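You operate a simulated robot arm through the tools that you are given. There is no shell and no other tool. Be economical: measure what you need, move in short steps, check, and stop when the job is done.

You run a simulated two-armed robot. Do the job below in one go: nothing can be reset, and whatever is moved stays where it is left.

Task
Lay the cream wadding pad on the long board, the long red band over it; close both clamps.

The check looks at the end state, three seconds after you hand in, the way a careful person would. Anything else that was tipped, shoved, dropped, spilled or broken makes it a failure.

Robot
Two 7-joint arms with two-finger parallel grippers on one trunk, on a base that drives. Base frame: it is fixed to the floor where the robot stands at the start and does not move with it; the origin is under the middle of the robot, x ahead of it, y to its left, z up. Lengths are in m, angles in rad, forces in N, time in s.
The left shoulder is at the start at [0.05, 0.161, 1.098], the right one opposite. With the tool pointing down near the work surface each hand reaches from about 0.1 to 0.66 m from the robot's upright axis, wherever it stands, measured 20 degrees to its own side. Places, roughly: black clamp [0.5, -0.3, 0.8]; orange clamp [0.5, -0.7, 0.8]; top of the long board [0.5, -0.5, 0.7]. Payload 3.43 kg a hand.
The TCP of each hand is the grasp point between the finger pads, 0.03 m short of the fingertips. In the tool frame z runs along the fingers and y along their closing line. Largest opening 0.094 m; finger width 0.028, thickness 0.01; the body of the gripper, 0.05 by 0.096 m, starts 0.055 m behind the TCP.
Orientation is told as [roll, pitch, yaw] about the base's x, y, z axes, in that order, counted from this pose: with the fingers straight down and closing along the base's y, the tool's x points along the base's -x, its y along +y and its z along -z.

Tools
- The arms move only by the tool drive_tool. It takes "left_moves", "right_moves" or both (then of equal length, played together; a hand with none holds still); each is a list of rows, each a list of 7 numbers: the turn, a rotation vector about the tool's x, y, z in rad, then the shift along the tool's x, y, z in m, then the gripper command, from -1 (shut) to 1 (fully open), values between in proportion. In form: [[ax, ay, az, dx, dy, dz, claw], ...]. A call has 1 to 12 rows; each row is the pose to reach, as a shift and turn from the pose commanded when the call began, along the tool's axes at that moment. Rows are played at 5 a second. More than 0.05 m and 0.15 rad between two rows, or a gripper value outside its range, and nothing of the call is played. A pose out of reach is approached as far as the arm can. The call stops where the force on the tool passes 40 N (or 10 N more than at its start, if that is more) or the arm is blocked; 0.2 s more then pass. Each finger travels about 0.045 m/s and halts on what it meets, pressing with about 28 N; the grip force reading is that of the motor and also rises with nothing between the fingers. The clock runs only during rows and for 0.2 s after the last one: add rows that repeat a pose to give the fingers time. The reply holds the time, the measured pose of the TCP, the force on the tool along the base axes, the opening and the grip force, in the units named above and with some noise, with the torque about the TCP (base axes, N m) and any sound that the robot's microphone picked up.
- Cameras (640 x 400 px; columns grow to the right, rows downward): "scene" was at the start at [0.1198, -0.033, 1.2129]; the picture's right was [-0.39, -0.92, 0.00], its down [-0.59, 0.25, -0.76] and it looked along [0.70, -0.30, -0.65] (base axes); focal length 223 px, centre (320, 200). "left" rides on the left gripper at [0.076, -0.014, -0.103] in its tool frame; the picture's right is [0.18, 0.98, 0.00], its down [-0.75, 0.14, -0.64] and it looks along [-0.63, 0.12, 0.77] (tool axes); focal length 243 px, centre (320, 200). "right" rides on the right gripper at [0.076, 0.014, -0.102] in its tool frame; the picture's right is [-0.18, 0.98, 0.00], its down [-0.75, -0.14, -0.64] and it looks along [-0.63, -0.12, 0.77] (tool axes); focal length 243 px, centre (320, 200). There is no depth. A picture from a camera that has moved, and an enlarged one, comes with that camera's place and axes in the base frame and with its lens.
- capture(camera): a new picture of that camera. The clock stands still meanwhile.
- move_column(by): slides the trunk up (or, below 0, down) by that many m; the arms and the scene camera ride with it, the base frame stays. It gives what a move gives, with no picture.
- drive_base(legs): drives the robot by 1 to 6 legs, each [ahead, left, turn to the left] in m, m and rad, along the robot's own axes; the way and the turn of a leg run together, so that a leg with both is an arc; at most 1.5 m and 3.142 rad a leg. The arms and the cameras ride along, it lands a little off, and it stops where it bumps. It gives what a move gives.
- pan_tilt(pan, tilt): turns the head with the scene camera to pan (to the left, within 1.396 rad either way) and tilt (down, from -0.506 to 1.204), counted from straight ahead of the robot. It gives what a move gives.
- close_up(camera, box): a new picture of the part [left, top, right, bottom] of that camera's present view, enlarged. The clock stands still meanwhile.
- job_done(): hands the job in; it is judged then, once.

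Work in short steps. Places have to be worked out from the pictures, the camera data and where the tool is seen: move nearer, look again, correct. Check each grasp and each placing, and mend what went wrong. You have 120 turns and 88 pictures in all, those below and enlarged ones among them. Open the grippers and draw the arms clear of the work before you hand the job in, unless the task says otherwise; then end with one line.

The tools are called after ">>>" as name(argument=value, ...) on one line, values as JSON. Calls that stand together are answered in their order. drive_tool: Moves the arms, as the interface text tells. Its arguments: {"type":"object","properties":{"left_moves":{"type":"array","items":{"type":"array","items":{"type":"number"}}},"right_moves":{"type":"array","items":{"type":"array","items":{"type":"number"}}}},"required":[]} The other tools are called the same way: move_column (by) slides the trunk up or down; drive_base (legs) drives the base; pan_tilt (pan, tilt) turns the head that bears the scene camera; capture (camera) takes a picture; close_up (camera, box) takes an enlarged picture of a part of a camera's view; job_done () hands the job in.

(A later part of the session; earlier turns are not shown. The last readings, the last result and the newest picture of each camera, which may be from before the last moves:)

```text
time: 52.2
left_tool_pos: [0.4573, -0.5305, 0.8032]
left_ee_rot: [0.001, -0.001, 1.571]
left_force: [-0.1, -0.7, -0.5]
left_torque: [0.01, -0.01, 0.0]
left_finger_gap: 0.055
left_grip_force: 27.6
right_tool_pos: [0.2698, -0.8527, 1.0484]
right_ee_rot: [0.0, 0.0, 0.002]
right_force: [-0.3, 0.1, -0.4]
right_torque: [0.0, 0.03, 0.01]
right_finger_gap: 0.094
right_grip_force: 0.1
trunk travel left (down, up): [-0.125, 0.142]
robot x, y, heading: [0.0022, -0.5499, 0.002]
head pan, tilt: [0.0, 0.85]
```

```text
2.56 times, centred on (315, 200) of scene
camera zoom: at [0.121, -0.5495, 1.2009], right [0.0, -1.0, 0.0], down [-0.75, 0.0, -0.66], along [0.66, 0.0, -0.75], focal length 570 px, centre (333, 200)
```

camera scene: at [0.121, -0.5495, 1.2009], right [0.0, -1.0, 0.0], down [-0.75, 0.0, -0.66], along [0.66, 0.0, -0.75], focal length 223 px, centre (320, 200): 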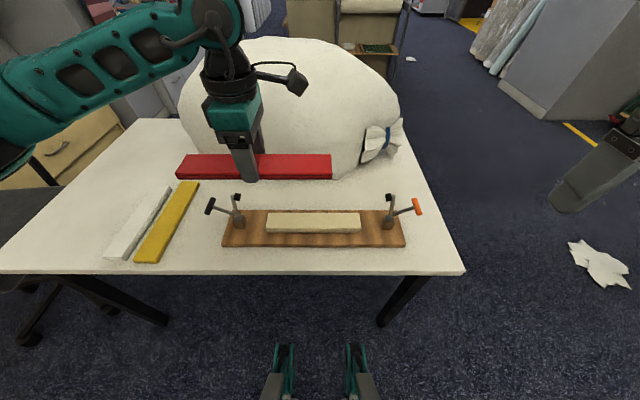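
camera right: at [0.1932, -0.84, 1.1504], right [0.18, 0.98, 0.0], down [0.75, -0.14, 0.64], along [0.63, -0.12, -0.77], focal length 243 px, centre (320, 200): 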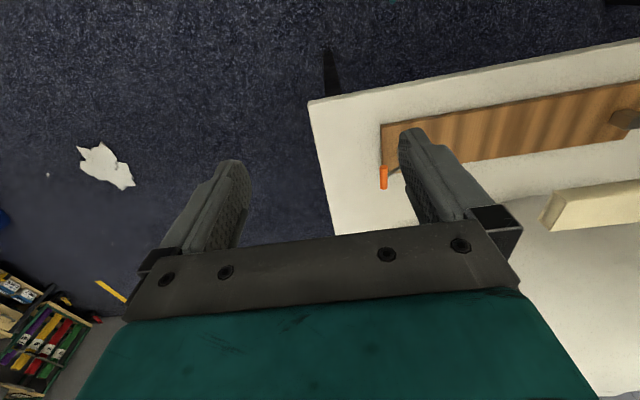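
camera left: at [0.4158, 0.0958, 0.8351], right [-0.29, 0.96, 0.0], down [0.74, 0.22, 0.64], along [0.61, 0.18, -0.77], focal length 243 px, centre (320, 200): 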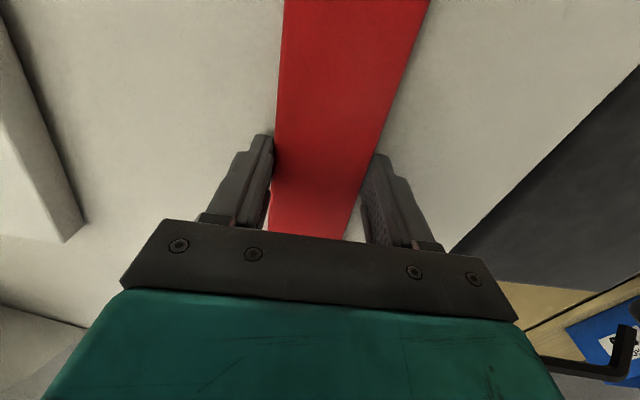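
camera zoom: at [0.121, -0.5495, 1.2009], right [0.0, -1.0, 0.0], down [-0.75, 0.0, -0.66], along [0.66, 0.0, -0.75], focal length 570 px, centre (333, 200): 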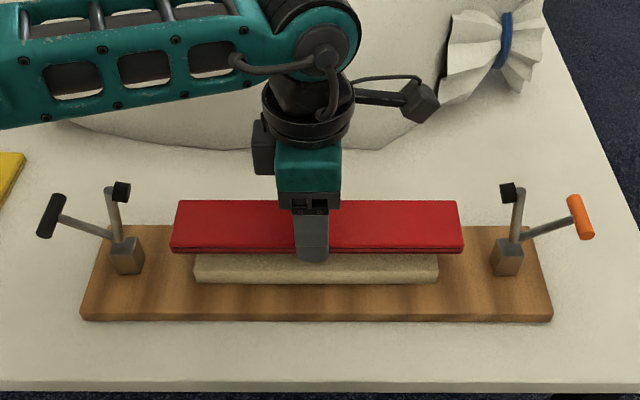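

Aligned. Lower gently onto the pad.

>>> drive_tool(left_moves=[[0, 0, 0, 0, 0, 0.018, -1], [0, 0, 0, 0, 0, 0.023, -1], [0, 0, 0, 0, 0, 0.026, -1], [0, 0, 0, 0, 0, 0.028, -1], [0, 0, 0, 0, 0, 0.028, -1]])

>>> close_up(camera="scene", box=[190, 130, 440, 270])

```text
time: 53.4
left_tool_pos: [0.4574, -0.5294, 0.7756]
left_ee_rot: [0.001, 0.002, 1.573]
left_force: [-0.4, 0.2, 0.0]
left_torque: [-0.01, -0.02, 0.0]
left_finger_gap: 0.055
left_grip_force: 28.4
right_tool_pos: [0.2696, -0.8534, 1.0491]
right_ee_rot: [0.001, -0.001, 0.003]
right_force: [0.7, -0.2, -1.4]
right_torque: [0.0, -0.01, 0.0]
right_finger_gap: 0.0941
right_grip_force: 0.1
trunk travel left (down, up): [-0.125, 0.142]
robot x, y, heading: [0.0059, -0.5504, 0.003]
head pan, tilt: [0.0, 0.85]
```

```text
2.56 times, centred on (315, 200) of scene
camera zoom: at [0.121, -0.5495, 1.2009], right [0.0, -1.0, 0.0], down [-0.75, 0.0, -0.66], along [0.66, 0.0, -0.75], focal length 570 px, centre (333, 200)
```

zoom: 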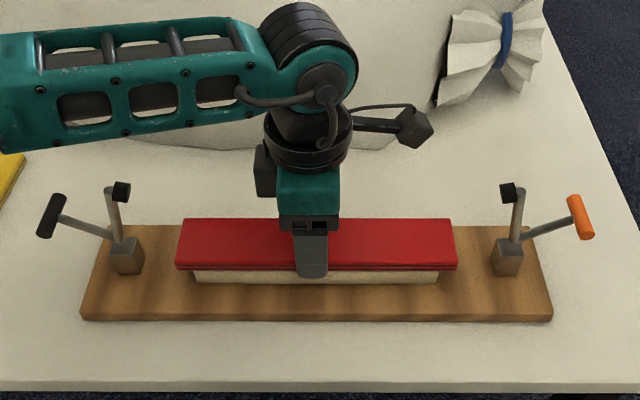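

No contact yet. I continue in small steps.

>>> drive_tool(left_moves=[[0, 0, 0, 0, 0, 0.002, -1], [0, 0, 0, 0, 0, 0.004, -1], [0, 0, 0, 0, 0, 0.004, -1]])

>>> drive_tool(left_moves=[[0, 0, 0, 0, 0, 0.001, -1], [0, 0, 0, 0, 0, 0.002, -1], [0, 0, 0, 0, 0, 0.002, -1]])

```text
time: 54.2
left_tool_pos: [0.4569, -0.5286, 0.7704]
left_ee_rot: [-0.001, -0.001, 1.572]
left_force: [-0.2, 0.7, 5.8]
left_torque: [-0.11, -0.01, -0.04]
left_finger_gap: 0.0549
left_grip_force: 28.2
right_tool_pos: [0.2708, -0.8537, 1.0485]
right_ee_rot: [0.0, -0.001, 0.002]
right_force: [0.8, -0.2, -0.1]
right_torque: [-0.02, 0.0, 0.04]
right_finger_gap: 0.0939
right_grip_force: 0.1
trunk travel left (down, up): [-0.125, 0.142]
robot x, y, heading: [0.0014, -0.55, 0.006]
head pan, tilt: [0.0, 0.85]
```

```text
time: 55.0
left_tool_pos: [0.4574, -0.5282, 0.7722]
left_ee_rot: [-0.001, -0.001, 1.573]
left_force: [1.2, 0.7, 19.9]
left_torque: [0.09, 0.08, 0.04]
left_finger_gap: 0.055
left_grip_force: 28.1
right_tool_pos: [0.2702, -0.8545, 1.0483]
right_ee_rot: [0.0, -0.001, 0.003]
right_force: [0.1, -0.4, 0.2]
right_torque: [-0.02, 0.01, -0.01]
right_finger_gap: 0.094
right_grip_force: 0.0
trunk travel left (down, up): [-0.125, 0.142]
robot x, y, heading: [0.0012, -0.5488, 0.006]
head pan, tilt: [0.0, 0.85]
```

Contact at z about 0.771. I ease up 1 mm, release, and rise.

>>> drive_tool(left_moves=[[0, 0, 0, 0, 0, -0.002, -1], [0, 0, 0, 0, 0, -0.002, 0.8], [0, 0, 0, 0, 0, -0.002, 0.8], [0, 0, 0, 0, 0, -0.002, 0.8], [0, 0, 0, 0, 0, -0.04, 0.8], [0, 0, 0, 0, 0, -0.09, 0.8], [0, 0, 0, 0, 0, -0.14, 0.8], [0, 0, 0, 0, 0, -0.19, 0.8]])

>>> close_up(camera="scene", box=[190, 130, 440, 270])

>>> close_up(camera="scene", box=[195, 180, 275, 260])

>>> close_up(camera="scene", box=[355, 180, 435, 260])

```text
time: 56.8
left_tool_pos: [0.4584, -0.5272, 0.9625]
left_ee_rot: [0.001, -0.003, 1.573]
left_force: [-0.1, 0.5, 0.4]
left_torque: [0.01, 0.0, -0.03]
left_finger_gap: 0.0847
left_grip_force: 0.0
right_tool_pos: [0.2711, -0.8541, 1.0486]
right_ee_rot: [0.0, 0.001, 0.003]
right_force: [0.4, -0.1, -0.1]
right_torque: [-0.03, -0.02, 0.01]
right_finger_gap: 0.094
right_grip_force: 0.1
trunk travel left (down, up): [-0.125, 0.142]
robot x, y, heading: [0.0005, -0.5533, 0.007]
head pan, tilt: [0.0, 0.85]
```

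```text
2.56 times, centred on (315, 200) of scene
camera zoom: at [0.1208, -0.5496, 1.2009], right [0.0, -1.0, 0.0], down [-0.75, 0.0, -0.66], along [0.66, 0.0, -0.75], focal length 570 px, centre (333, 200)
```

zoom: 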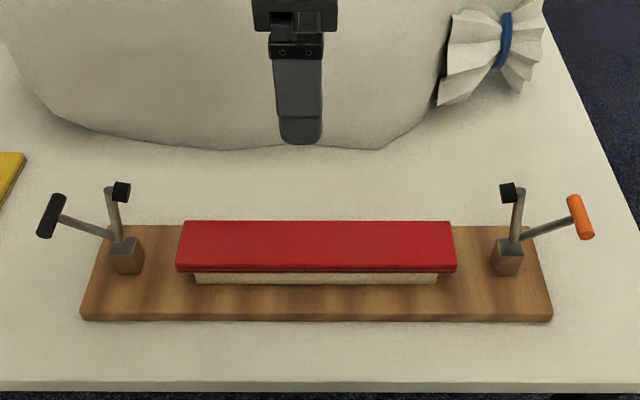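

```text
5.00 times, centred on (235, 220) of scene
camera zoom: at [0.1208, -0.5496, 1.2009], right [0.0, -1.0, 0.0], down [-0.75, 0.0, -0.66], along [0.66, 0.0, -0.75], focal length 1114 px, centre (745, 100)
```

zoom: 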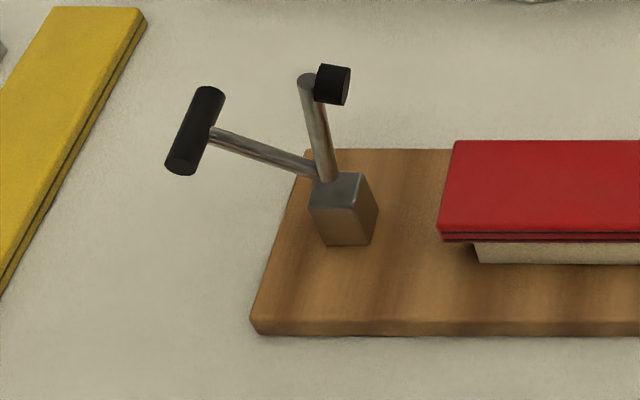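

```text
5.00 times, centred on (395, 220) of scene
camera zoom: at [0.1208, -0.5496, 1.2009], right [0.0, -1.0, 0.0], down [-0.75, 0.0, -0.66], along [0.66, 0.0, -0.75], focal length 1114 px, centre (-55, 100)
```

zoom: 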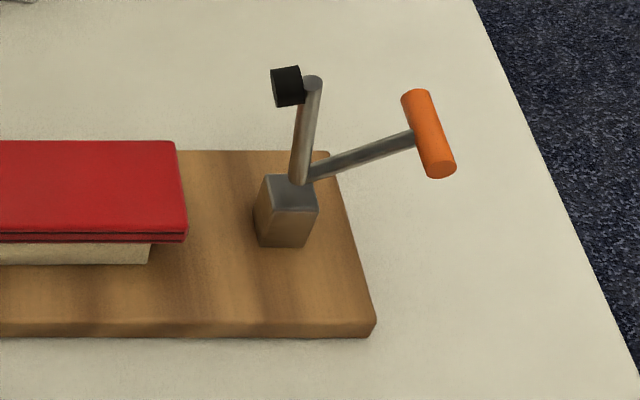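

The band lies squarely over the pad. Next I close the black clamp, starting by turning the left hand to yaw 0, shutting the gripper and moving it beside that clamp for a close look.

>>> drive_tool(left_moves=[[0, 0, 0.143, -0.022, 0, 0, -1], [0, 0, 0.286, -0.044, 0, 0, -1], [0, 0, 0.429, -0.066, 0, 0, -1], [0, 0, 0.572, -0.088, 0, 0, -1], [0, 0, 0.715, -0.11, 0, 0, -1], [0, 0, 0.858, -0.132, 0, 0, -1], [0, 0, 1.001, -0.154, 0, 0, -1], [0, 0, 1.144, -0.176, 0, 0, -1], [0, 0, 1.287, -0.198, 0, 0, -1], [0, 0, 1.43, -0.22, 0, 0, -1], [0, 0, 1.573, -0.242, 0, 0, -1]])

>>> capture(camera="left")

```text
time: 59.2
left_tool_pos: [0.4581, -0.2858, 0.9616]
left_ee_rot: [0.001, 0.001, -0.002]
left_force: [-0.5, 0.1, 0.3]
left_torque: [0.03, -0.01, -0.02]
left_finger_gap: 0.0002
left_grip_force: 27.4
right_tool_pos: [0.2703, -0.8527, 1.0496]
right_ee_rot: [-0.001, 0.0, 0.001]
right_force: [0.0, 0.4, -0.6]
right_torque: [-0.02, 0.0, 0.04]
right_finger_gap: 0.0939
right_grip_force: 0.1
trunk travel left (down, up): [-0.125, 0.142]
robot x, y, heading: [0.0003, -0.5486, 0.007]
head pan, tilt: [0.0, 0.85]
```

```text
51 pictures are left
camera left: at [0.3814, -0.2997, 1.0627], right [-0.18, 0.98, 0.0], down [0.75, 0.14, 0.64], along [0.63, 0.12, -0.77], focal length 243 px, centre (320, 200)
```

left: 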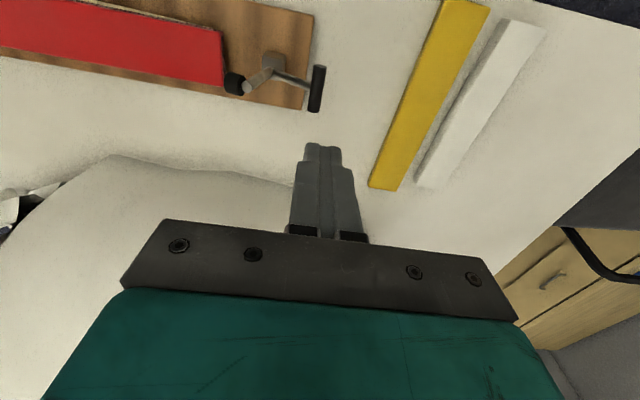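

The arm top is at about (0.457, −0.351, 0.825) and the handle bar at (0.455, −0.288, 0.796). I put the shut fingers into the gap between them, at y −0.320 with tips at z 0.805.

>>> drive_tool(left_moves=[[0, 0, 0, 0, -0.034, 0, -1], [0, 0, 0, 0, -0.034, 0.045, -1], [0, 0, 0, 0, -0.034, 0.085, -1], [0, 0, 0, 0, -0.034, 0.11, -1], [0, 0, 0, 0, -0.034, 0.127, -1], [0, 0, 0, 0, -0.034, 0.127, -1]])

>>> capture(camera="left")

>>> close_up(camera="scene", box=[175, 150, 295, 260])

```text
time: 60.6
left_tool_pos: [0.4593, -0.3223, 0.8316]
left_ee_rot: [0.0, 0.003, -0.001]
left_force: [0.4, -0.5, 0.3]
left_torque: [-0.02, 0.01, 0.0]
left_finger_gap: 0.0
left_grip_force: 27.4
right_tool_pos: [0.2709, -0.8532, 1.0494]
right_ee_rot: [-0.002, 0.0, 0.001]
right_force: [0.3, 0.5, -0.7]
right_torque: [0.04, 0.03, -0.03]
right_finger_gap: 0.0937
right_grip_force: 0.0
trunk travel left (down, up): [-0.125, 0.142]
robot x, y, heading: [0.0035, -0.548, 0.006]
head pan, tilt: [0.0, 0.85]
```

```text
50 pictures are left
camera left: at [0.3821, -0.3363, 0.9353], right [-0.18, 0.98, 0.0], down [0.75, 0.14, 0.64], along [0.63, 0.12, -0.77], focal length 243 px, centre (320, 200)
```

left: 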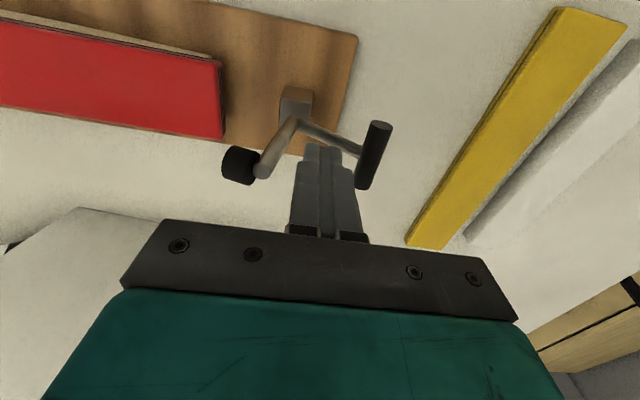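

```text
3.64 times, centred on (235, 205) of scene
camera zoom: at [0.121, -0.5495, 1.2009], right [0.0, -1.0, 0.0], down [-0.75, 0.0, -0.66], along [0.66, 0.0, -0.75], focal length 810 px, centre (629, 182)
```

zoom: 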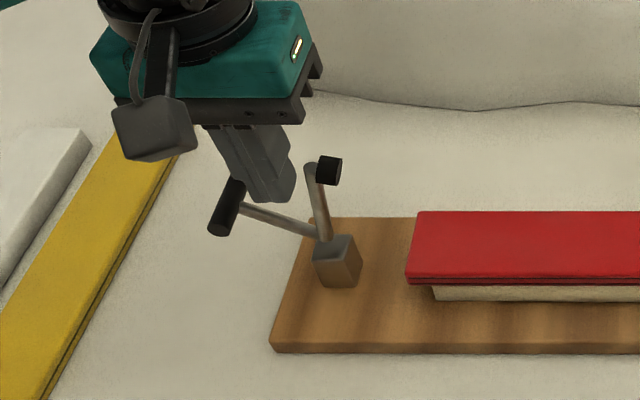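

The fingers are in the gap. I push the arm inward (−y) in small steps.

>>> drive_tool(left_moves=[[0, 0, 0, 0, -0.01, 0, -1], [0, 0, 0, 0, -0.018, 0, -1], [0, 0, 0, 0, -0.026, 0, -1], [0, 0, 0, 0, -0.034, 0, -1], [0, 0, 0, 0, -0.042, 0, -1], [0, 0, 0, 0, -0.05, 0, -1], [0, 0, 0, 0, -0.05, 0, -1]])

>>> close_up(camera="scene", box=[175, 150, 295, 260])

>>> capture(camera="left")

```text
time: 62.2
left_tool_pos: [0.4561, -0.3713, 0.833]
left_ee_rot: [0.0, 0.001, 0.0]
left_force: [0.5, -0.1, -0.8]
left_torque: [-0.01, -0.02, 0.0]
left_finger_gap: 0.0002
left_grip_force: 28.2
right_tool_pos: [0.2701, -0.8544, 1.0487]
right_ee_rot: [0.0, 0.002, 0.003]
right_force: [0.2, 0.4, 0.1]
right_torque: [0.01, 0.0, 0.0]
right_finger_gap: 0.0941
right_grip_force: 0.1
trunk travel left (down, up): [-0.125, 0.142]
robot x, y, heading: [0.001, -0.5511, 0.007]
head pan, tilt: [0.0, 0.85]
```

```text
3.64 times, centred on (235, 205) of scene
camera zoom: at [0.121, -0.5494, 1.2009], right [0.0, -1.0, 0.0], down [-0.75, 0.0, -0.66], along [0.66, 0.0, -0.75], focal length 810 px, centre (629, 182)
```

zoom: 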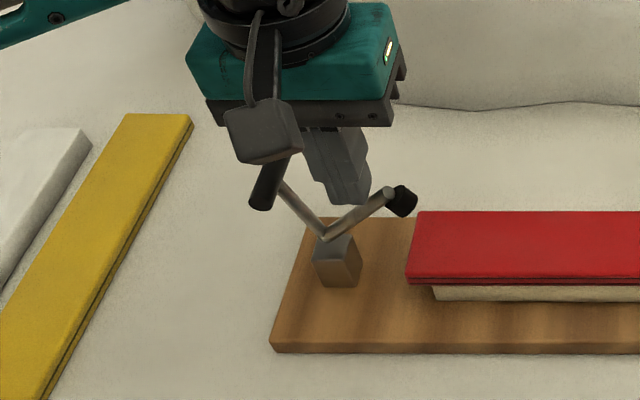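

```text
47 pictures are left
camera left: at [0.3806, -0.3854, 0.9353], right [-0.18, 0.98, 0.0], down [0.75, 0.14, 0.64], along [0.63, 0.12, -0.77], focal length 243 px, centre (320, 200)
```

left: 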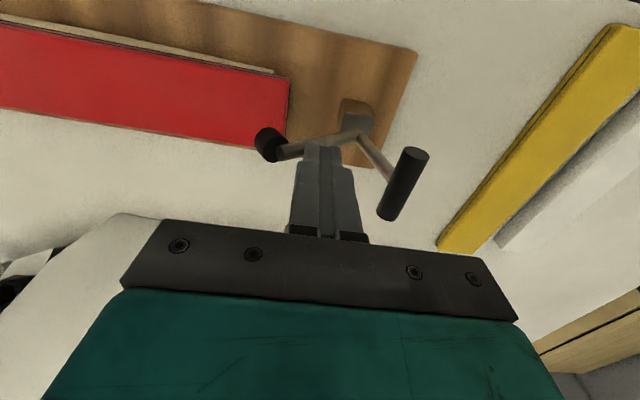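

The arm swings freely and rigidly with the handle, now at about 40° above horizontal. I follow it inward and press down.

>>> drive_tool(left_moves=[[0, 0, 0, 0, -0.011, 0.004, -1], [0, 0, 0, 0, -0.021, 0.01, -1], [0, 0, 0, 0, -0.029, 0.018, -1], [0, 0, 0, 0, -0.03, 0.024, -1], [0, 0, 0, 0, -0.03, 0.029, -1], [0, 0, 0, 0, -0.03, 0.029, -1]])

>>> close_up(camera="scene", box=[175, 150, 295, 260])

>>> capture(camera="left")

```text
time: 63.6
left_tool_pos: [0.4574, -0.4009, 0.8063]
left_ee_rot: [0.001, -0.004, 0.002]
left_force: [-3.3, 5.6, 21.5]
left_torque: [-0.01, 0.21, -0.04]
left_finger_gap: 0.0001
left_grip_force: 28.2
right_tool_pos: [0.2686, -0.8547, 1.0492]
right_ee_rot: [-0.001, -0.001, 0.002]
right_force: [0.3, -0.1, 0.0]
right_torque: [-0.02, 0.01, -0.02]
right_finger_gap: 0.0942
right_grip_force: 0.1
trunk travel left (down, up): [-0.125, 0.142]
robot x, y, heading: [0.0036, -0.5456, 0.001]
head pan, tilt: [0.0, 0.85]
```

```text
3.64 times, centred on (235, 205) of scene
camera zoom: at [0.1192, -0.5495, 1.2015], right [0.0, -1.0, 0.0], down [-0.75, 0.0, -0.66], along [0.66, 0.0, -0.75], focal length 810 px, centre (629, 182)
```

zoom: 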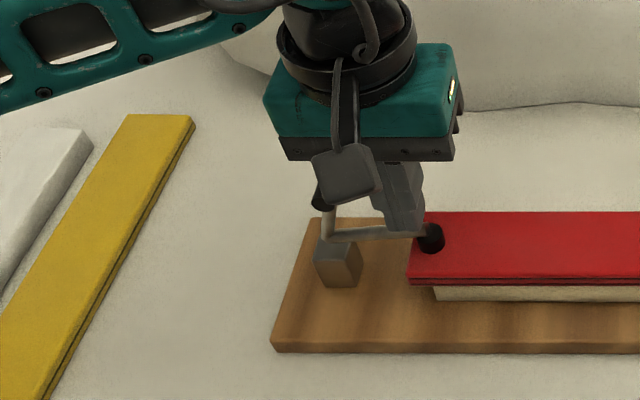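

```text
45 pictures are left
camera left: at [0.3802, -0.4144, 0.9075], right [-0.19, 0.98, 0.0], down [0.75, 0.14, 0.64], along [0.63, 0.12, -0.76], focal length 243 px, centre (320, 200)
```

left: 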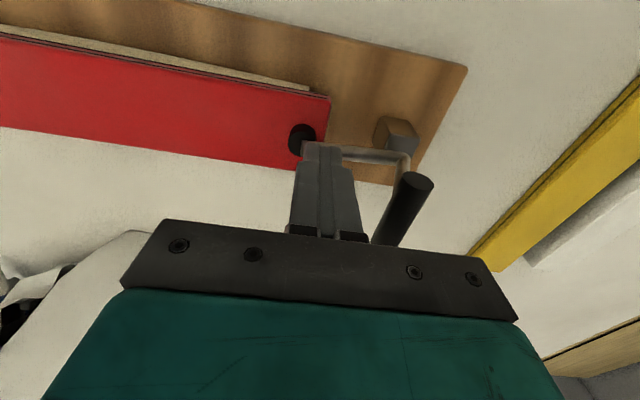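

The foot is on the band with about 21 N. I press further to see whether it snaps home.

>>> drive_tool(left_moves=[[0, 0, 0, 0, 0, 0.002, -1], [0, 0, 0, 0, 0, 0.004, -1], [0, 0, 0, 0, 0, 0.006, -1], [0, 0, 0, 0, 0, 0.008, -1], [0, 0, 0, 0, 0, 0.008, -1]])

>>> close_up(camera="scene", box=[175, 150, 295, 260])

```text
time: 64.2
left_tool_pos: [0.4571, -0.3996, 0.8055]
left_ee_rot: [-0.004, -0.006, 0.003]
left_force: [-9.8, 3.5, 17.5]
left_torque: [-0.04, 0.38, -0.11]
left_finger_gap: 0.0
left_grip_force: 27.9
right_tool_pos: [0.2706, -0.8532, 1.0487]
right_ee_rot: [0.0, -0.001, 0.003]
right_force: [-0.3, 0.1, 0.1]
right_torque: [-0.02, 0.0, 0.01]
right_finger_gap: 0.0943
right_grip_force: 0.1
trunk travel left (down, up): [-0.125, 0.142]
robot x, y, heading: [-0.0003, -0.5499, -0.002]
head pan, tilt: [0.0, 0.85]
stopped in row 3 (left hand): the force on the tool passed its limit at 42 N (the readings are from after the stop); the commanded pose is now the measured one
```

```text
3.64 times, centred on (235, 205) of scene
camera zoom: at [0.1189, -0.5492, 1.2009], right [0.0, -1.0, 0.0], down [-0.75, 0.0, -0.66], along [0.66, 0.0, -0.75], focal length 810 px, centre (629, 182)
```

zoom: 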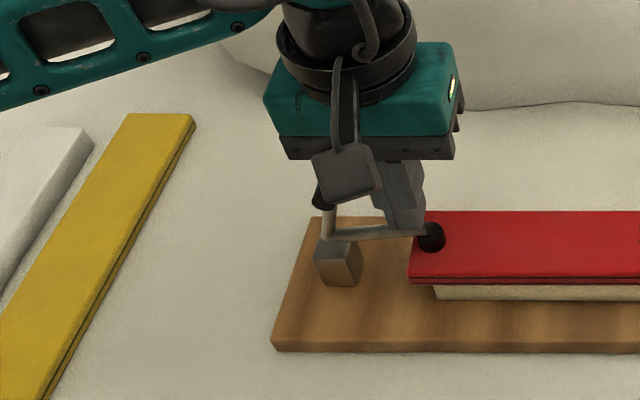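

It's pressed firmly. I withdraw straight up and see whether the arm stays down.

>>> drive_tool(left_moves=[[0, 0, 0, 0, -0.004, -0.01, -1], [0, 0, 0, 0, -0.006, -0.04, -1], [0, 0, 0, 0, -0.006, -0.08, -1], [0, 0, 0, 0, -0.006, -0.12, -1], [0, 0, 0, 0, -0.006, -0.12, -1]])

>>> close_up(camera="scene", box=[195, 180, 275, 260])

>>> capture(camera="left")

```text
time: 65.4
left_tool_pos: [0.4582, -0.4092, 0.9224]
left_ee_rot: [-0.001, -0.004, 0.001]
left_force: [-0.2, 0.0, -0.1]
left_torque: [0.01, -0.02, 0.01]
left_finger_gap: 0.0
left_grip_force: 28.0
right_tool_pos: [0.2715, -0.8539, 1.0488]
right_ee_rot: [0.0, 0.0, 0.001]
right_force: [-0.3, 0.8, 0.3]
right_torque: [0.0, 0.02, 0.0]
right_finger_gap: 0.0937
right_grip_force: 0.1
trunk travel left (down, up): [-0.125, 0.142]
robot x, y, heading: [0.0019, -0.5495, 0.006]
head pan, tilt: [0.0, 0.85]
```

```text
5.00 times, centred on (235, 220) of scene
camera zoom: at [0.121, -0.5493, 1.2009], right [0.0, -1.0, 0.0], down [-0.75, 0.0, -0.66], along [0.66, 0.0, -0.75], focal length 1114 px, centre (745, 100)
```

zoom: 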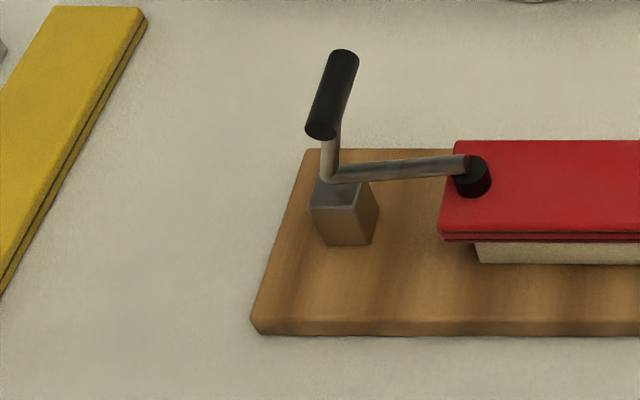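

```text
42 pictures are left
camera left: at [0.3813, -0.4219, 1.0254], right [-0.19, 0.98, 0.0], down [0.75, 0.14, 0.65], along [0.63, 0.12, -0.76], focal length 243 px, centre (320, 200)
```

left: 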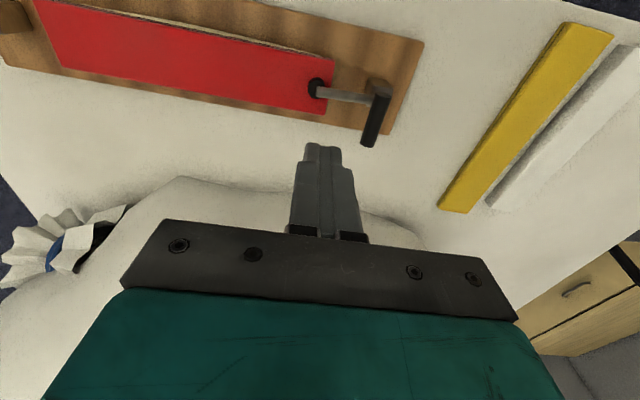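

The arm stays down with the foot on the band, but no click was heard. I push the handle inward from its outer side to see if there's a further locked position.

>>> drive_tool(left_moves=[[0, 0, 0, 0, 0.045, 0, -1], [0, 0, 0, 0, 0.092, 0, -1], [0, 0, 0, 0, 0.092, 0.045, -1], [0, 0, 0, 0, 0.092, 0.08, -1], [0, 0, 0, 0, 0.092, 0.102, -1], [0, 0, 0, 0, 0.085, 0.102, -1], [0, 0, 0, 0, 0.078, 0.102, -1], [0, 0, 0, 0, 0.072, 0.102, -1], [0, 0, 0, 0, 0.068, 0.102, -1], [0, 0, 0, 0, 0.064, 0.102, -1], [0, 0, 0, 0, 0.06, 0.102, -1], [0, 0, 0, 0, 0.056, 0.102, -1]])

>>> close_up(camera="scene", box=[175, 150, 295, 260])

```text
time: 68.0
left_tool_pos: [0.4603, -0.3377, 0.8216]
left_ee_rot: [0.023, -0.003, 0.019]
left_force: [-2.6, 8.1, 2.8]
left_torque: [0.24, 0.11, -0.06]
left_finger_gap: 0.0
left_grip_force: 27.8
right_tool_pos: [0.271, -0.8518, 1.0485]
right_ee_rot: [-0.002, 0.0, 0.005]
right_force: [-0.6, -1.2, -0.5]
right_torque: [0.03, 0.01, 0.01]
right_finger_gap: 0.094
right_grip_force: 0.1
trunk travel left (down, up): [-0.125, 0.142]
robot x, y, heading: [-0.0006, -0.5445, 0.006]
head pan, tilt: [0.0, 0.85]
stopped in row 12 (left hand): the force on the tool passed its limit at 42 N (the readings are from after the stop); the commanded pose is now the measured one
```

```text
3.64 times, centred on (235, 205) of scene
camera zoom: at [0.1207, -0.5487, 1.2009], right [0.01, -1.0, 0.0], down [-0.75, 0.0, -0.66], along [0.66, 0.0, -0.75], focal length 810 px, centre (629, 182)
```

zoom: 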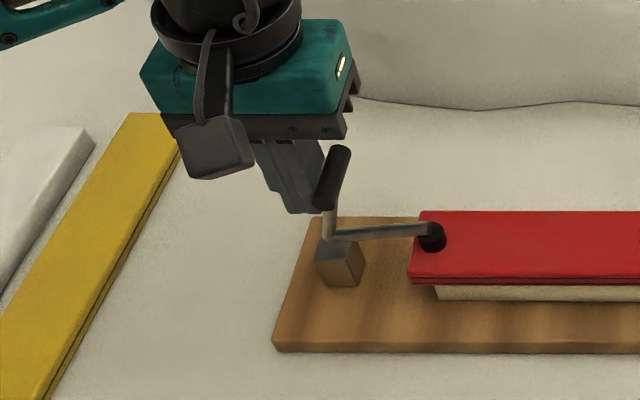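

The handle is hard against its stop, so the black clamp is closed on the stack. I retreat the left hand and bring the shut right hand near the orange clamp.

>>> drive_tool(left_moves=[[0, 0, 0, 0, 0.015, 0, -1], [0, 0, 0, 0, 0.03, -0.02, -1], [0, 0, 0, 0, 0.04, -0.06, -1], [0, 0, 0, 0.01, 0.05, -0.1, -1], [0, 0, 0, 0.03, 0.06, -0.14, -1], [0, 0, 0, 0.05, 0.08, -0.18, -1], [0, 0, 0, 0.05, 0.08, -0.18, -1]], right_moves=[[0, 0, 0, -0.031, 0.018, 0.015, -1], [0, 0, 0, -0.062, 0.036, 0.03, -1], [0, 0, 0, -0.093, 0.054, 0.045, -1], [0, 0, 0, -0.125, 0.072, 0.06, -1], [0, 0, 0, -0.156, 0.09, 0.075, -1], [0, 0, 0, -0.187, 0.108, 0.0985, -1], [0, 0, 0, -0.187, 0.108, 0.0985, -1]])

>>> capture(camera="right")

>>> capture(camera="scene")

```text
time: 69.6
left_tool_pos: [0.4075, -0.2638, 1.0015]
left_ee_rot: [0.018, -0.002, 0.015]
left_force: [0.6, -0.3, 0.0]
left_torque: [0.01, -0.02, 0.01]
left_finger_gap: 0.0002
left_grip_force: 27.8
right_tool_pos: [0.4558, -0.7421, 0.9502]
right_ee_rot: [0.0, 0.001, 0.002]
right_force: [-0.7, -0.8, 0.9]
right_torque: [0.01, 0.01, 0.0]
right_finger_gap: 0.0
right_grip_force: 28.7
trunk travel left (down, up): [-0.125, 0.142]
robot x, y, heading: [-0.002, -0.5479, 0.007]
head pan, tilt: [0.0, 0.85]
```

```text
40 pictures are left
camera right: at [0.3807, -0.7265, 1.0521], right [0.18, 0.98, 0.0], down [0.75, -0.14, 0.64], along [0.63, -0.12, -0.77], focal length 243 px, centre (320, 200)
```

right: 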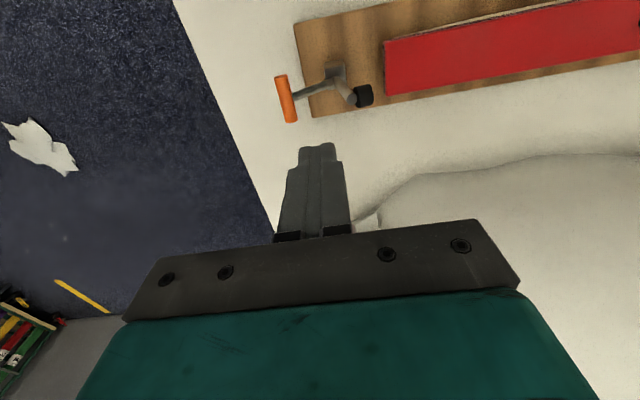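

```text
39 pictures are left
camera scene: at [0.1209, -0.5485, 1.2009], right [0.01, -1.0, 0.0], down [-0.75, 0.0, -0.66], along [0.66, 0.0, -0.75], focal length 223 px, centre (320, 200)
```

scene: 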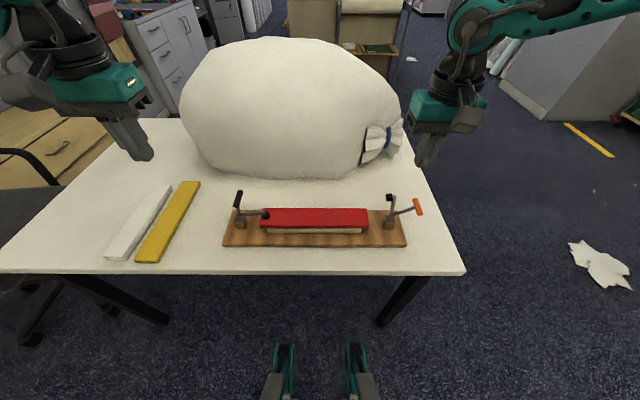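

The orange geometry mirrors the black one (arm top y ≈ −0.713, bar y ≈ −0.776). I descend into its gap.

>>> drive_tool(right_moves=[[0, 0, 0, -0.001, -0.003, 0.04, -1], [0, 0, 0, -0.001, -0.003, 0.08, -1], [0, 0, 0, -0.001, -0.003, 0.105, -1], [0, 0, 0, -0.001, -0.003, 0.119, -1], [0, 0, 0, -0.001, -0.003, 0.119, -1]])

>>> close_up(camera="scene", box=[335, 150, 455, 260])

>>> capture(camera="right")

```text
time: 70.8
left_tool_pos: [0.409, -0.2645, 1.0014]
left_ee_rot: [0.019, -0.002, 0.016]
left_force: [0.3, -0.4, 0.6]
left_torque: [0.02, -0.05, 0.01]
left_finger_gap: 0.0
left_grip_force: 28.2
right_tool_pos: [0.4582, -0.7459, 0.8318]
right_ee_rot: [0.001, -0.001, 0.005]
right_force: [0.6, 0.1, 0.0]
right_torque: [-0.04, 0.0, 0.01]
right_finger_gap: 0.0
right_grip_force: 28.3
trunk travel left (down, up): [-0.125, 0.142]
robot x, y, heading: [0.0035, -0.5485, 0.002]
head pan, tilt: [0.0, 0.85]
```

```text
3.64 times, centred on (395, 205) of scene
camera zoom: at [0.121, -0.5485, 1.2009], right [0.01, -1.0, 0.0], down [-0.75, 0.0, -0.66], along [0.66, 0.0, -0.75], focal length 810 px, centre (47, 182)
```

zoom: 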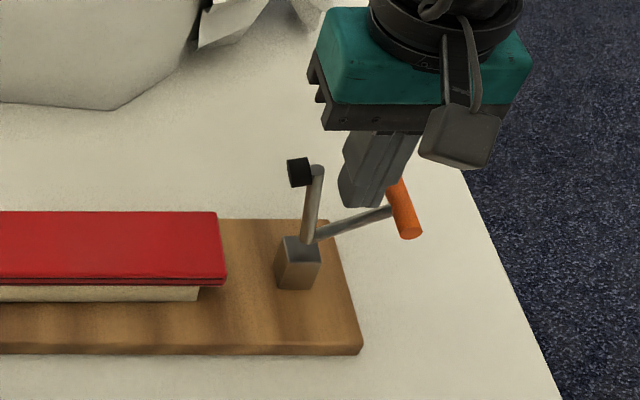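

```text
37 pictures are left
camera right: at [0.3811, -0.7308, 0.933], right [0.18, 0.98, 0.0], down [0.75, -0.14, 0.64], along [0.63, -0.12, -0.77], focal length 243 px, centre (320, 200)
```

right: 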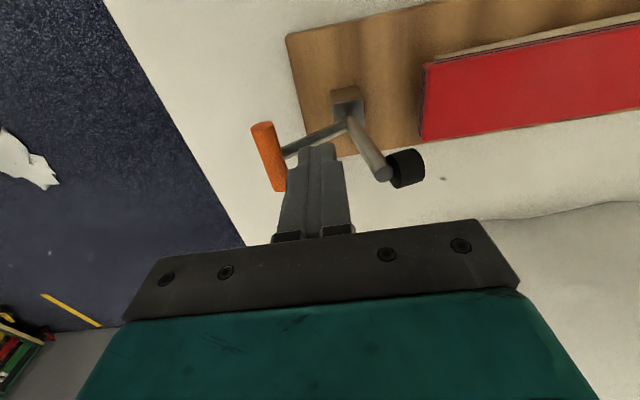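

In the gap, clear on both sides. I push inward (+y).

>>> drive_tool(right_moves=[[0, 0, 0, 0, 0.01, 0, -1], [0, 0, 0, 0, 0.018, 0, -1], [0, 0, 0, 0, 0.026, 0, -1], [0, 0, 0, 0, 0.034, 0, -1], [0, 0, 0, 0, 0.042, 0, -1], [0, 0, 0, 0, 0.05, 0, -1], [0, 0, 0, 0, 0.05, 0, -1]])

>>> close_up(camera="scene", box=[335, 150, 455, 260])

```text
time: 72.4
left_tool_pos: [0.4082, -0.2648, 1.001]
left_ee_rot: [0.018, -0.001, 0.016]
left_force: [0.3, 0.9, 0.2]
left_torque: [0.01, 0.0, -0.03]
left_finger_gap: 0.0001
left_grip_force: 27.8
right_tool_pos: [0.4476, -0.7251, 0.8447]
right_ee_rot: [-0.001, 0.0, 0.005]
right_force: [0.9, -1.4, -0.5]
right_torque: [-0.06, -0.05, -0.03]
right_finger_gap: 0.0001
right_grip_force: 28.1
right hand out of reach, approached as far as the arm can: row 1, 2, 3, 4, 5, 6, 7
trunk travel left (down, up): [-0.125, 0.142]
robot x, y, heading: [0.0026, -0.546, 0.003]
head pan, tilt: [0.0, 0.85]
```

```text
3.64 times, centred on (395, 205) of scene
camera zoom: at [0.1211, -0.5487, 1.2009], right [0.01, -1.0, 0.0], down [-0.75, 0.0, -0.66], along [0.66, 0.0, -0.75], focal length 810 px, centre (47, 182)
```

zoom: 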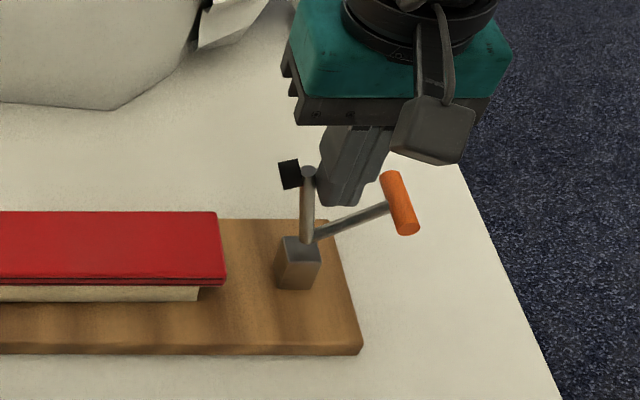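

The right arm meets its inward reach limit here. I'll raise it out and drive the base 0.16 m left so this clamp sits better to its side.

>>> drive_tool(right_moves=[[0, 0, 0, 0, -0.012, 0, -1], [0, 0, 0, 0, -0.015, -0.04, -1], [0, 0, 0, 0, -0.015, -0.08, -1], [0, 0, 0, 0, -0.015, -0.12, -1], [0, 0, 0, 0.02, -0.05, -0.14, -1], [0, 0, 0, 0.04, -0.09, -0.14, -1]])

>>> drive_base(legs=[[0, 0.16, 0]])

>>> capture(camera="scene")

```text
time: 73.8
left_tool_pos: [0.4086, -0.2634, 1.0022]
left_ee_rot: [0.017, -0.005, 0.014]
left_force: [-0.6, -0.7, -0.2]
left_torque: [0.04, 0.0, 0.0]
left_finger_gap: 0.0
left_grip_force: 28.3
right_tool_pos: [0.4056, -0.8142, 0.9872]
right_ee_rot: [0.0, 0.0, 0.006]
right_force: [0.4, 0.2, 0.5]
right_torque: [0.0, -0.01, 0.03]
right_finger_gap: 0.0001
right_grip_force: 28.0
trunk travel left (down, up): [-0.125, 0.142]
robot x, y, heading: [-0.0026, -0.5517, 0.007]
head pan, tilt: [0.0, 0.85]
```

```text
time: 75.8
left_tool_pos: [0.4067, -0.1008, 1.0017]
left_ee_rot: [0.017, -0.003, 0.018]
left_force: [-0.1, -0.1, -0.3]
left_torque: [0.0, 0.02, 0.01]
left_finger_gap: 0.0001
left_grip_force: 28.4
right_tool_pos: [0.4057, -0.6516, 0.9877]
right_ee_rot: [-0.001, -0.001, 0.004]
right_force: [-0.7, -0.1, -0.2]
right_torque: [0.01, -0.01, -0.02]
right_finger_gap: 0.0
right_grip_force: 27.9
trunk travel left (down, up): [-0.125, 0.142]
robot x, y, heading: [-0.0024, -0.3893, 0.007]
head pan, tilt: [0.0, 0.85]
```

```text
35 pictures are left
camera scene: at [0.1199, -0.3853, 1.2009], right [0.01, -1.0, 0.0], down [-0.75, -0.01, -0.66], along [0.66, 0.0, -0.75], focal length 223 px, centre (320, 200)
```

scene: 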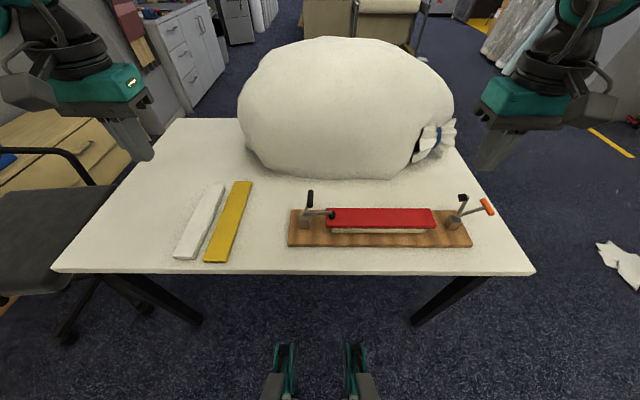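

Back above the orange clamp gap.

>>> drive_tool(right_moves=[[0, 0, 0, -0.015, -0.035, 0, -1], [0, 0, 0, -0.034, -0.065, 0, -1], [0, 0, 0, -0.051, -0.096, 0.02, -1], [0, 0, 0, -0.051, -0.096, 0.037, -1], [0, 0, 0, -0.051, -0.096, 0.037, -1]])

>>> capture(camera="right")

```text
time: 77.0
left_tool_pos: [0.4074, -0.1015, 1.0015]
left_ee_rot: [0.017, -0.004, 0.019]
left_force: [0.1, 0.1, 0.9]
left_torque: [0.0, 0.01, -0.02]
left_finger_gap: 0.0001
left_grip_force: 28.0
right_tool_pos: [0.4557, -0.7468, 0.9484]
right_ee_rot: [0.001, -0.002, 0.005]
right_force: [-0.5, -0.7, 0.1]
right_torque: [0.02, 0.04, 0.03]
right_finger_gap: 0.0002
right_grip_force: 28.4
trunk travel left (down, up): [-0.125, 0.142]
robot x, y, heading: [-0.0009, -0.3861, 0.007]
head pan, tilt: [0.0, 0.85]
```

```text
34 pictures are left
camera right: at [0.379, -0.7324, 1.0504], right [0.18, 0.98, 0.0], down [0.75, -0.14, 0.64], along [0.63, -0.11, -0.77], focal length 243 px, centre (320, 200)
```

right: 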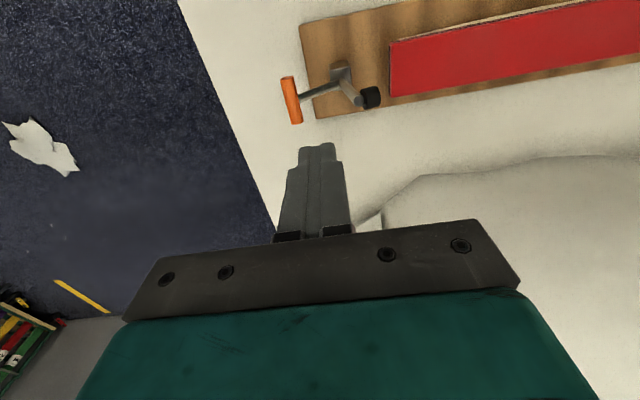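

Geometry unchanged; I descend and check reach, then push in the same sequence.

>>> drive_tool(right_moves=[[0, 0, 0, -0.001, 0.001, 0.04, -1], [0, 0, 0, -0.001, 0.001, 0.08, -1], [0, 0, 0, -0.001, 0.001, 0.105, -1], [0, 0, 0, -0.001, 0.001, 0.117, -1], [0, 0, 0, -0.001, 0.012, 0.117, -1], [0, 0, 0, -0.001, 0.02, 0.117, -1], [0, 0, 0, -0.001, 0.028, 0.117, -1], [0, 0, 0, -0.001, 0.036, 0.117, -1], [0, 0, 0, -0.001, 0.044, 0.117, -1], [0, 0, 0, -0.001, 0.051, 0.117, -1], [0, 0, 0, -0.001, 0.051, 0.117, -1]])

>>> capture(camera="right")

>>> close_up(camera="scene", box=[280, 150, 520, 270])

```text
time: 79.4
left_tool_pos: [0.4068, -0.1008, 1.0005]
left_ee_rot: [0.017, -0.003, 0.019]
left_force: [0.8, -0.2, 0.1]
left_torque: [0.02, -0.04, 0.0]
left_finger_gap: 0.0003
left_grip_force: 28.2
right_tool_pos: [0.4578, -0.695, 0.8315]
right_ee_rot: [0.0, 0.001, 0.004]
right_force: [0.0, -0.5, 0.3]
right_torque: [0.0, -0.02, -0.02]
right_finger_gap: 0.0
right_grip_force: 27.9
trunk travel left (down, up): [-0.125, 0.142]
robot x, y, heading: [-0.0016, -0.387, 0.008]
head pan, tilt: [0.0, 0.85]
```

```text
33 pictures are left
camera right: at [0.3812, -0.6806, 0.9347], right [0.18, 0.98, 0.0], down [0.75, -0.14, 0.64], along [0.63, -0.11, -0.77], focal length 243 px, centre (320, 200)
```

right: 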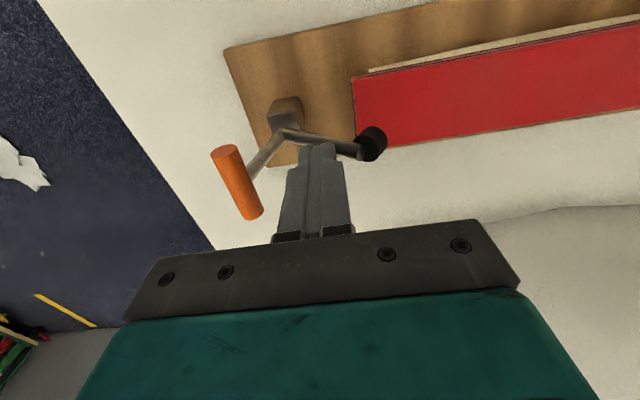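

```text
2.67 times, centred on (400, 210) of scene
camera zoom: at [0.1199, -0.3855, 1.2009], right [0.01, -1.0, 0.0], down [-0.75, -0.01, -0.66], along [0.66, 0.0, -0.75], focal length 594 px, centre (107, 173)
```

zoom: 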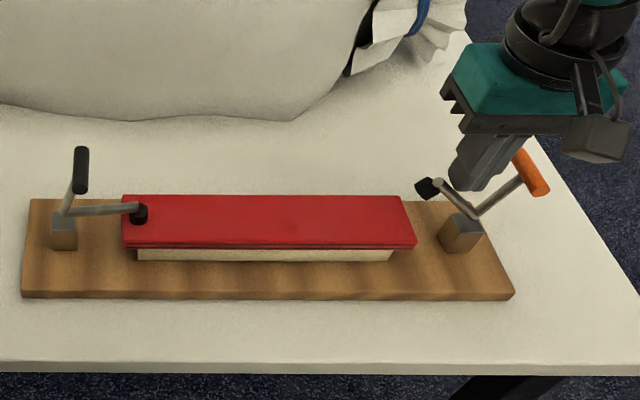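

Works. I follow inward and press down as on the other side.

>>> drive_tool(right_moves=[[0, 0, 0, 0, 0.011, 0.004, -1], [0, 0, 0, 0, 0.021, 0.01, -1], [0, 0, 0, 0, 0.029, 0.018, -1], [0, 0, 0, 0, 0.03, 0.023, -1], [0, 0, 0, 0, 0.03, 0.027, -1], [0, 0, 0, 0, 0.03, 0.031, -1], [0, 0, 0, 0, 0.03, 0.034, -1]])

>>> close_up(camera="scene", box=[280, 150, 520, 270])

>>> capture(camera="right")

```text
time: 81.1
left_tool_pos: [0.4035, -0.1, 1.0033]
left_ee_rot: [0.016, -0.005, 0.015]
left_force: [-0.3, 0.6, 0.6]
left_torque: [0.02, 0.01, 0.01]
left_finger_gap: 0.0
left_grip_force: 27.7
right_tool_pos: [0.4551, -0.665, 0.8058]
right_ee_rot: [0.001, -0.011, 0.005]
right_force: [-12.6, -3.6, 25.3]
right_torque: [0.17, 0.44, 0.11]
right_finger_gap: 0.0
right_grip_force: 27.9
trunk travel left (down, up): [-0.125, 0.142]
robot x, y, heading: [-0.0008, -0.3871, 0.008]
head pan, tilt: [0.0, 0.85]
stopped in row 7 (right hand): the force on the tool passed its limit at 42 N (the readings are from after the stop); the commanded pose is now the measured one
```

```text
2.67 times, centred on (400, 210) of scene
camera zoom: at [0.1169, -0.385, 1.2014], right [0.01, -1.0, 0.0], down [-0.75, -0.01, -0.66], along [0.66, 0.0, -0.75], focal length 594 px, centre (107, 173)
```

zoom: 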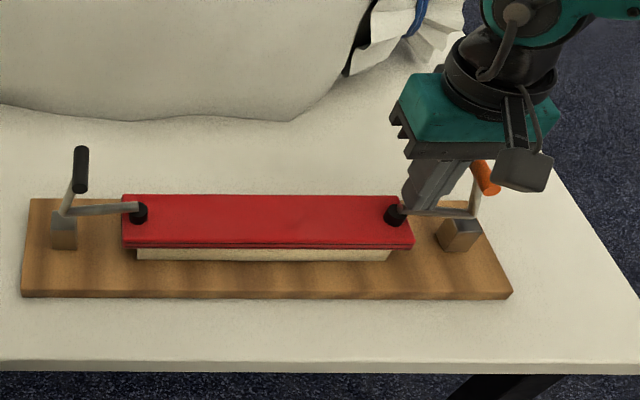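

```text
30 pictures are left
camera right: at [0.3793, -0.6507, 0.9069], right [0.18, 0.98, 0.0], down [0.75, -0.14, 0.65], along [0.64, -0.11, -0.76], focal length 243 px, centre (320, 200)
```

right: 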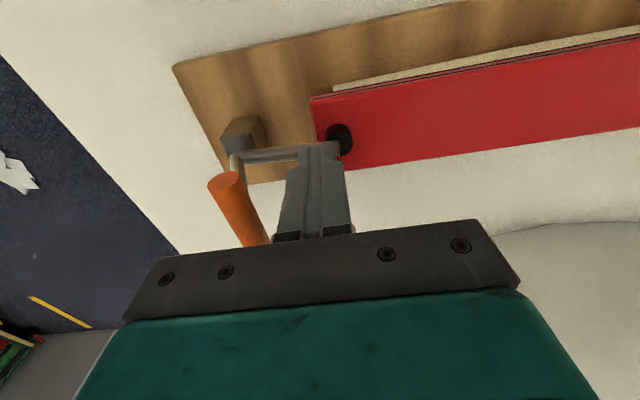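

Foot on the band. I apply a bit more pressure once to see whether anything gives or clicks.

>>> drive_tool(right_moves=[[0, 0, 0, 0, 0, 0.0007, -1], [0, 0, 0, 0, 0, 0.0007, -1]])

>>> drive_tool(right_moves=[[0, 0, 0, 0, 0, 0.001, -1], [0, 0, 0, 0, 0, 0.002, -1], [0, 0, 0, 0, 0, 0.003, -1]])

```text
time: 81.7
left_tool_pos: [0.4053, -0.1016, 1.0019]
left_ee_rot: [0.016, -0.007, 0.015]
left_force: [0.0, -1.6, -0.5]
left_torque: [0.0, 0.03, 0.02]
left_finger_gap: 0.0
left_grip_force: 27.7
right_tool_pos: [0.4571, -0.667, 0.8054]
right_ee_rot: [0.001, -0.01, 0.005]
right_force: [-10.9, -3.3, 23.6]
right_torque: [0.15, 0.4, 0.16]
right_finger_gap: 0.0
right_grip_force: 27.9
trunk travel left (down, up): [-0.125, 0.142]
robot x, y, heading: [-0.0023, -0.388, 0.004]
head pan, tilt: [0.0, 0.85]
stopped in row 2 (right hand): the force on the tool passed its limit at 41 N (the readings are from after the stop); the commanded pose is now the measured one
```

```text
time: 82.2
left_tool_pos: [0.4052, -0.1014, 1.0023]
left_ee_rot: [0.016, -0.004, 0.016]
left_force: [-0.4, 0.0, -0.6]
left_torque: [0.02, 0.02, -0.05]
left_finger_gap: 0.0001
left_grip_force: 27.9
right_tool_pos: [0.4577, -0.6661, 0.8059]
right_ee_rot: [0.001, -0.016, 0.006]
right_force: [-12.3, -2.1, 24.4]
right_torque: [0.16, 0.48, 0.11]
right_finger_gap: 0.0002
right_grip_force: 27.8
trunk travel left (down, up): [-0.125, 0.142]
robot x, y, heading: [0.0001, -0.386, 0.007]
head pan, tilt: [0.0, 0.85]
stopped in row 2 (right hand): the force on the tool passed its limit at 42 N (the readings are from after the stop); the commanded pose is now the measured one
```

It's at a firm stop. I withdraw the right hand straight up and back, opening both grippers once clear.

>>> drive_tool(left_moves=[[0, 0, 0, 0, 0, 0, -1], [0, 0, 0, 0, 0, 0, -1], [0, 0, 0, 0, 0, 0, -1], [0, 0, 0, 0, 0, 0, 0], [0, 0, 0, 0, 0, 0, 1], [0, 0, 0, 0, 0, 0, 1], [0, 0, 0, 0, 0, 0, 1], [0, 0, 0, 0, 0, 0, 1], [0, 0, 0, 0, 0, 0, 1]], right_moves=[[0, 0, 0, 0, 0.004, -0.01, -1], [0, 0, 0, 0, 0.006, -0.04, -1], [0, 0, 0, 0, 0.006, -0.08, -1], [0, 0, 0, 0, 0.006, -0.12, -1], [0, 0, 0, 0.03, -0.02, -0.15, -1], [0, 0, 0, 0.06, -0.05, -0.18, 0], [0, 0, 0, 0.09, -0.08, -0.2, 1], [0, 0, 0, 0.12, -0.11, -0.2, 1], [0, 0, 0, 0.15, -0.13, -0.2, 1]])

>>> close_up(camera="scene", box=[280, 180, 500, 260])

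>>> capture(camera="scene")

```text
refused: row 6 steps farther than a row can; nothing moved
```

```text
2.91 times, centred on (390, 220) of scene
camera zoom: at [0.1167, -0.3851, 1.2011], right [0.01, -1.0, 0.0], down [-0.75, 0.0, -0.66], along [0.66, 0.0, -0.75], focal length 648 px, centre (116, 142)
```

zoom: 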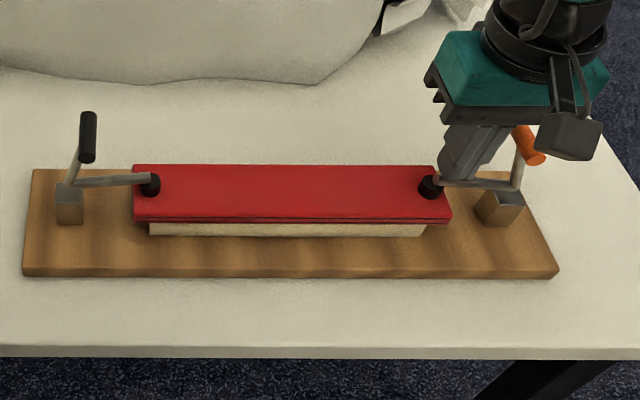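

```text
28 pictures are left
camera scene: at [0.1167, -0.3851, 1.2011], right [0.01, -1.0, 0.0], down [-0.75, 0.0, -0.66], along [0.66, 0.0, -0.75], focal length 223 px, centre (320, 200)
```

scene: 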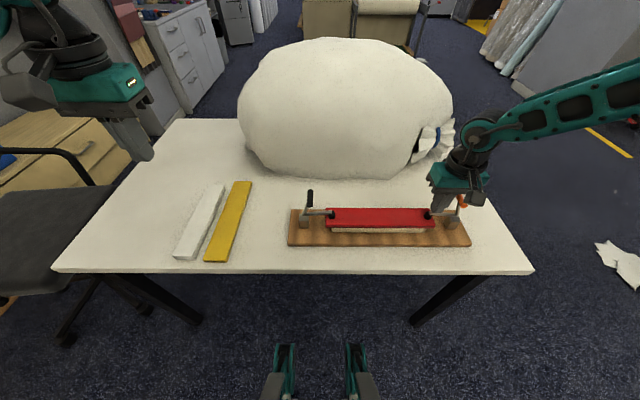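

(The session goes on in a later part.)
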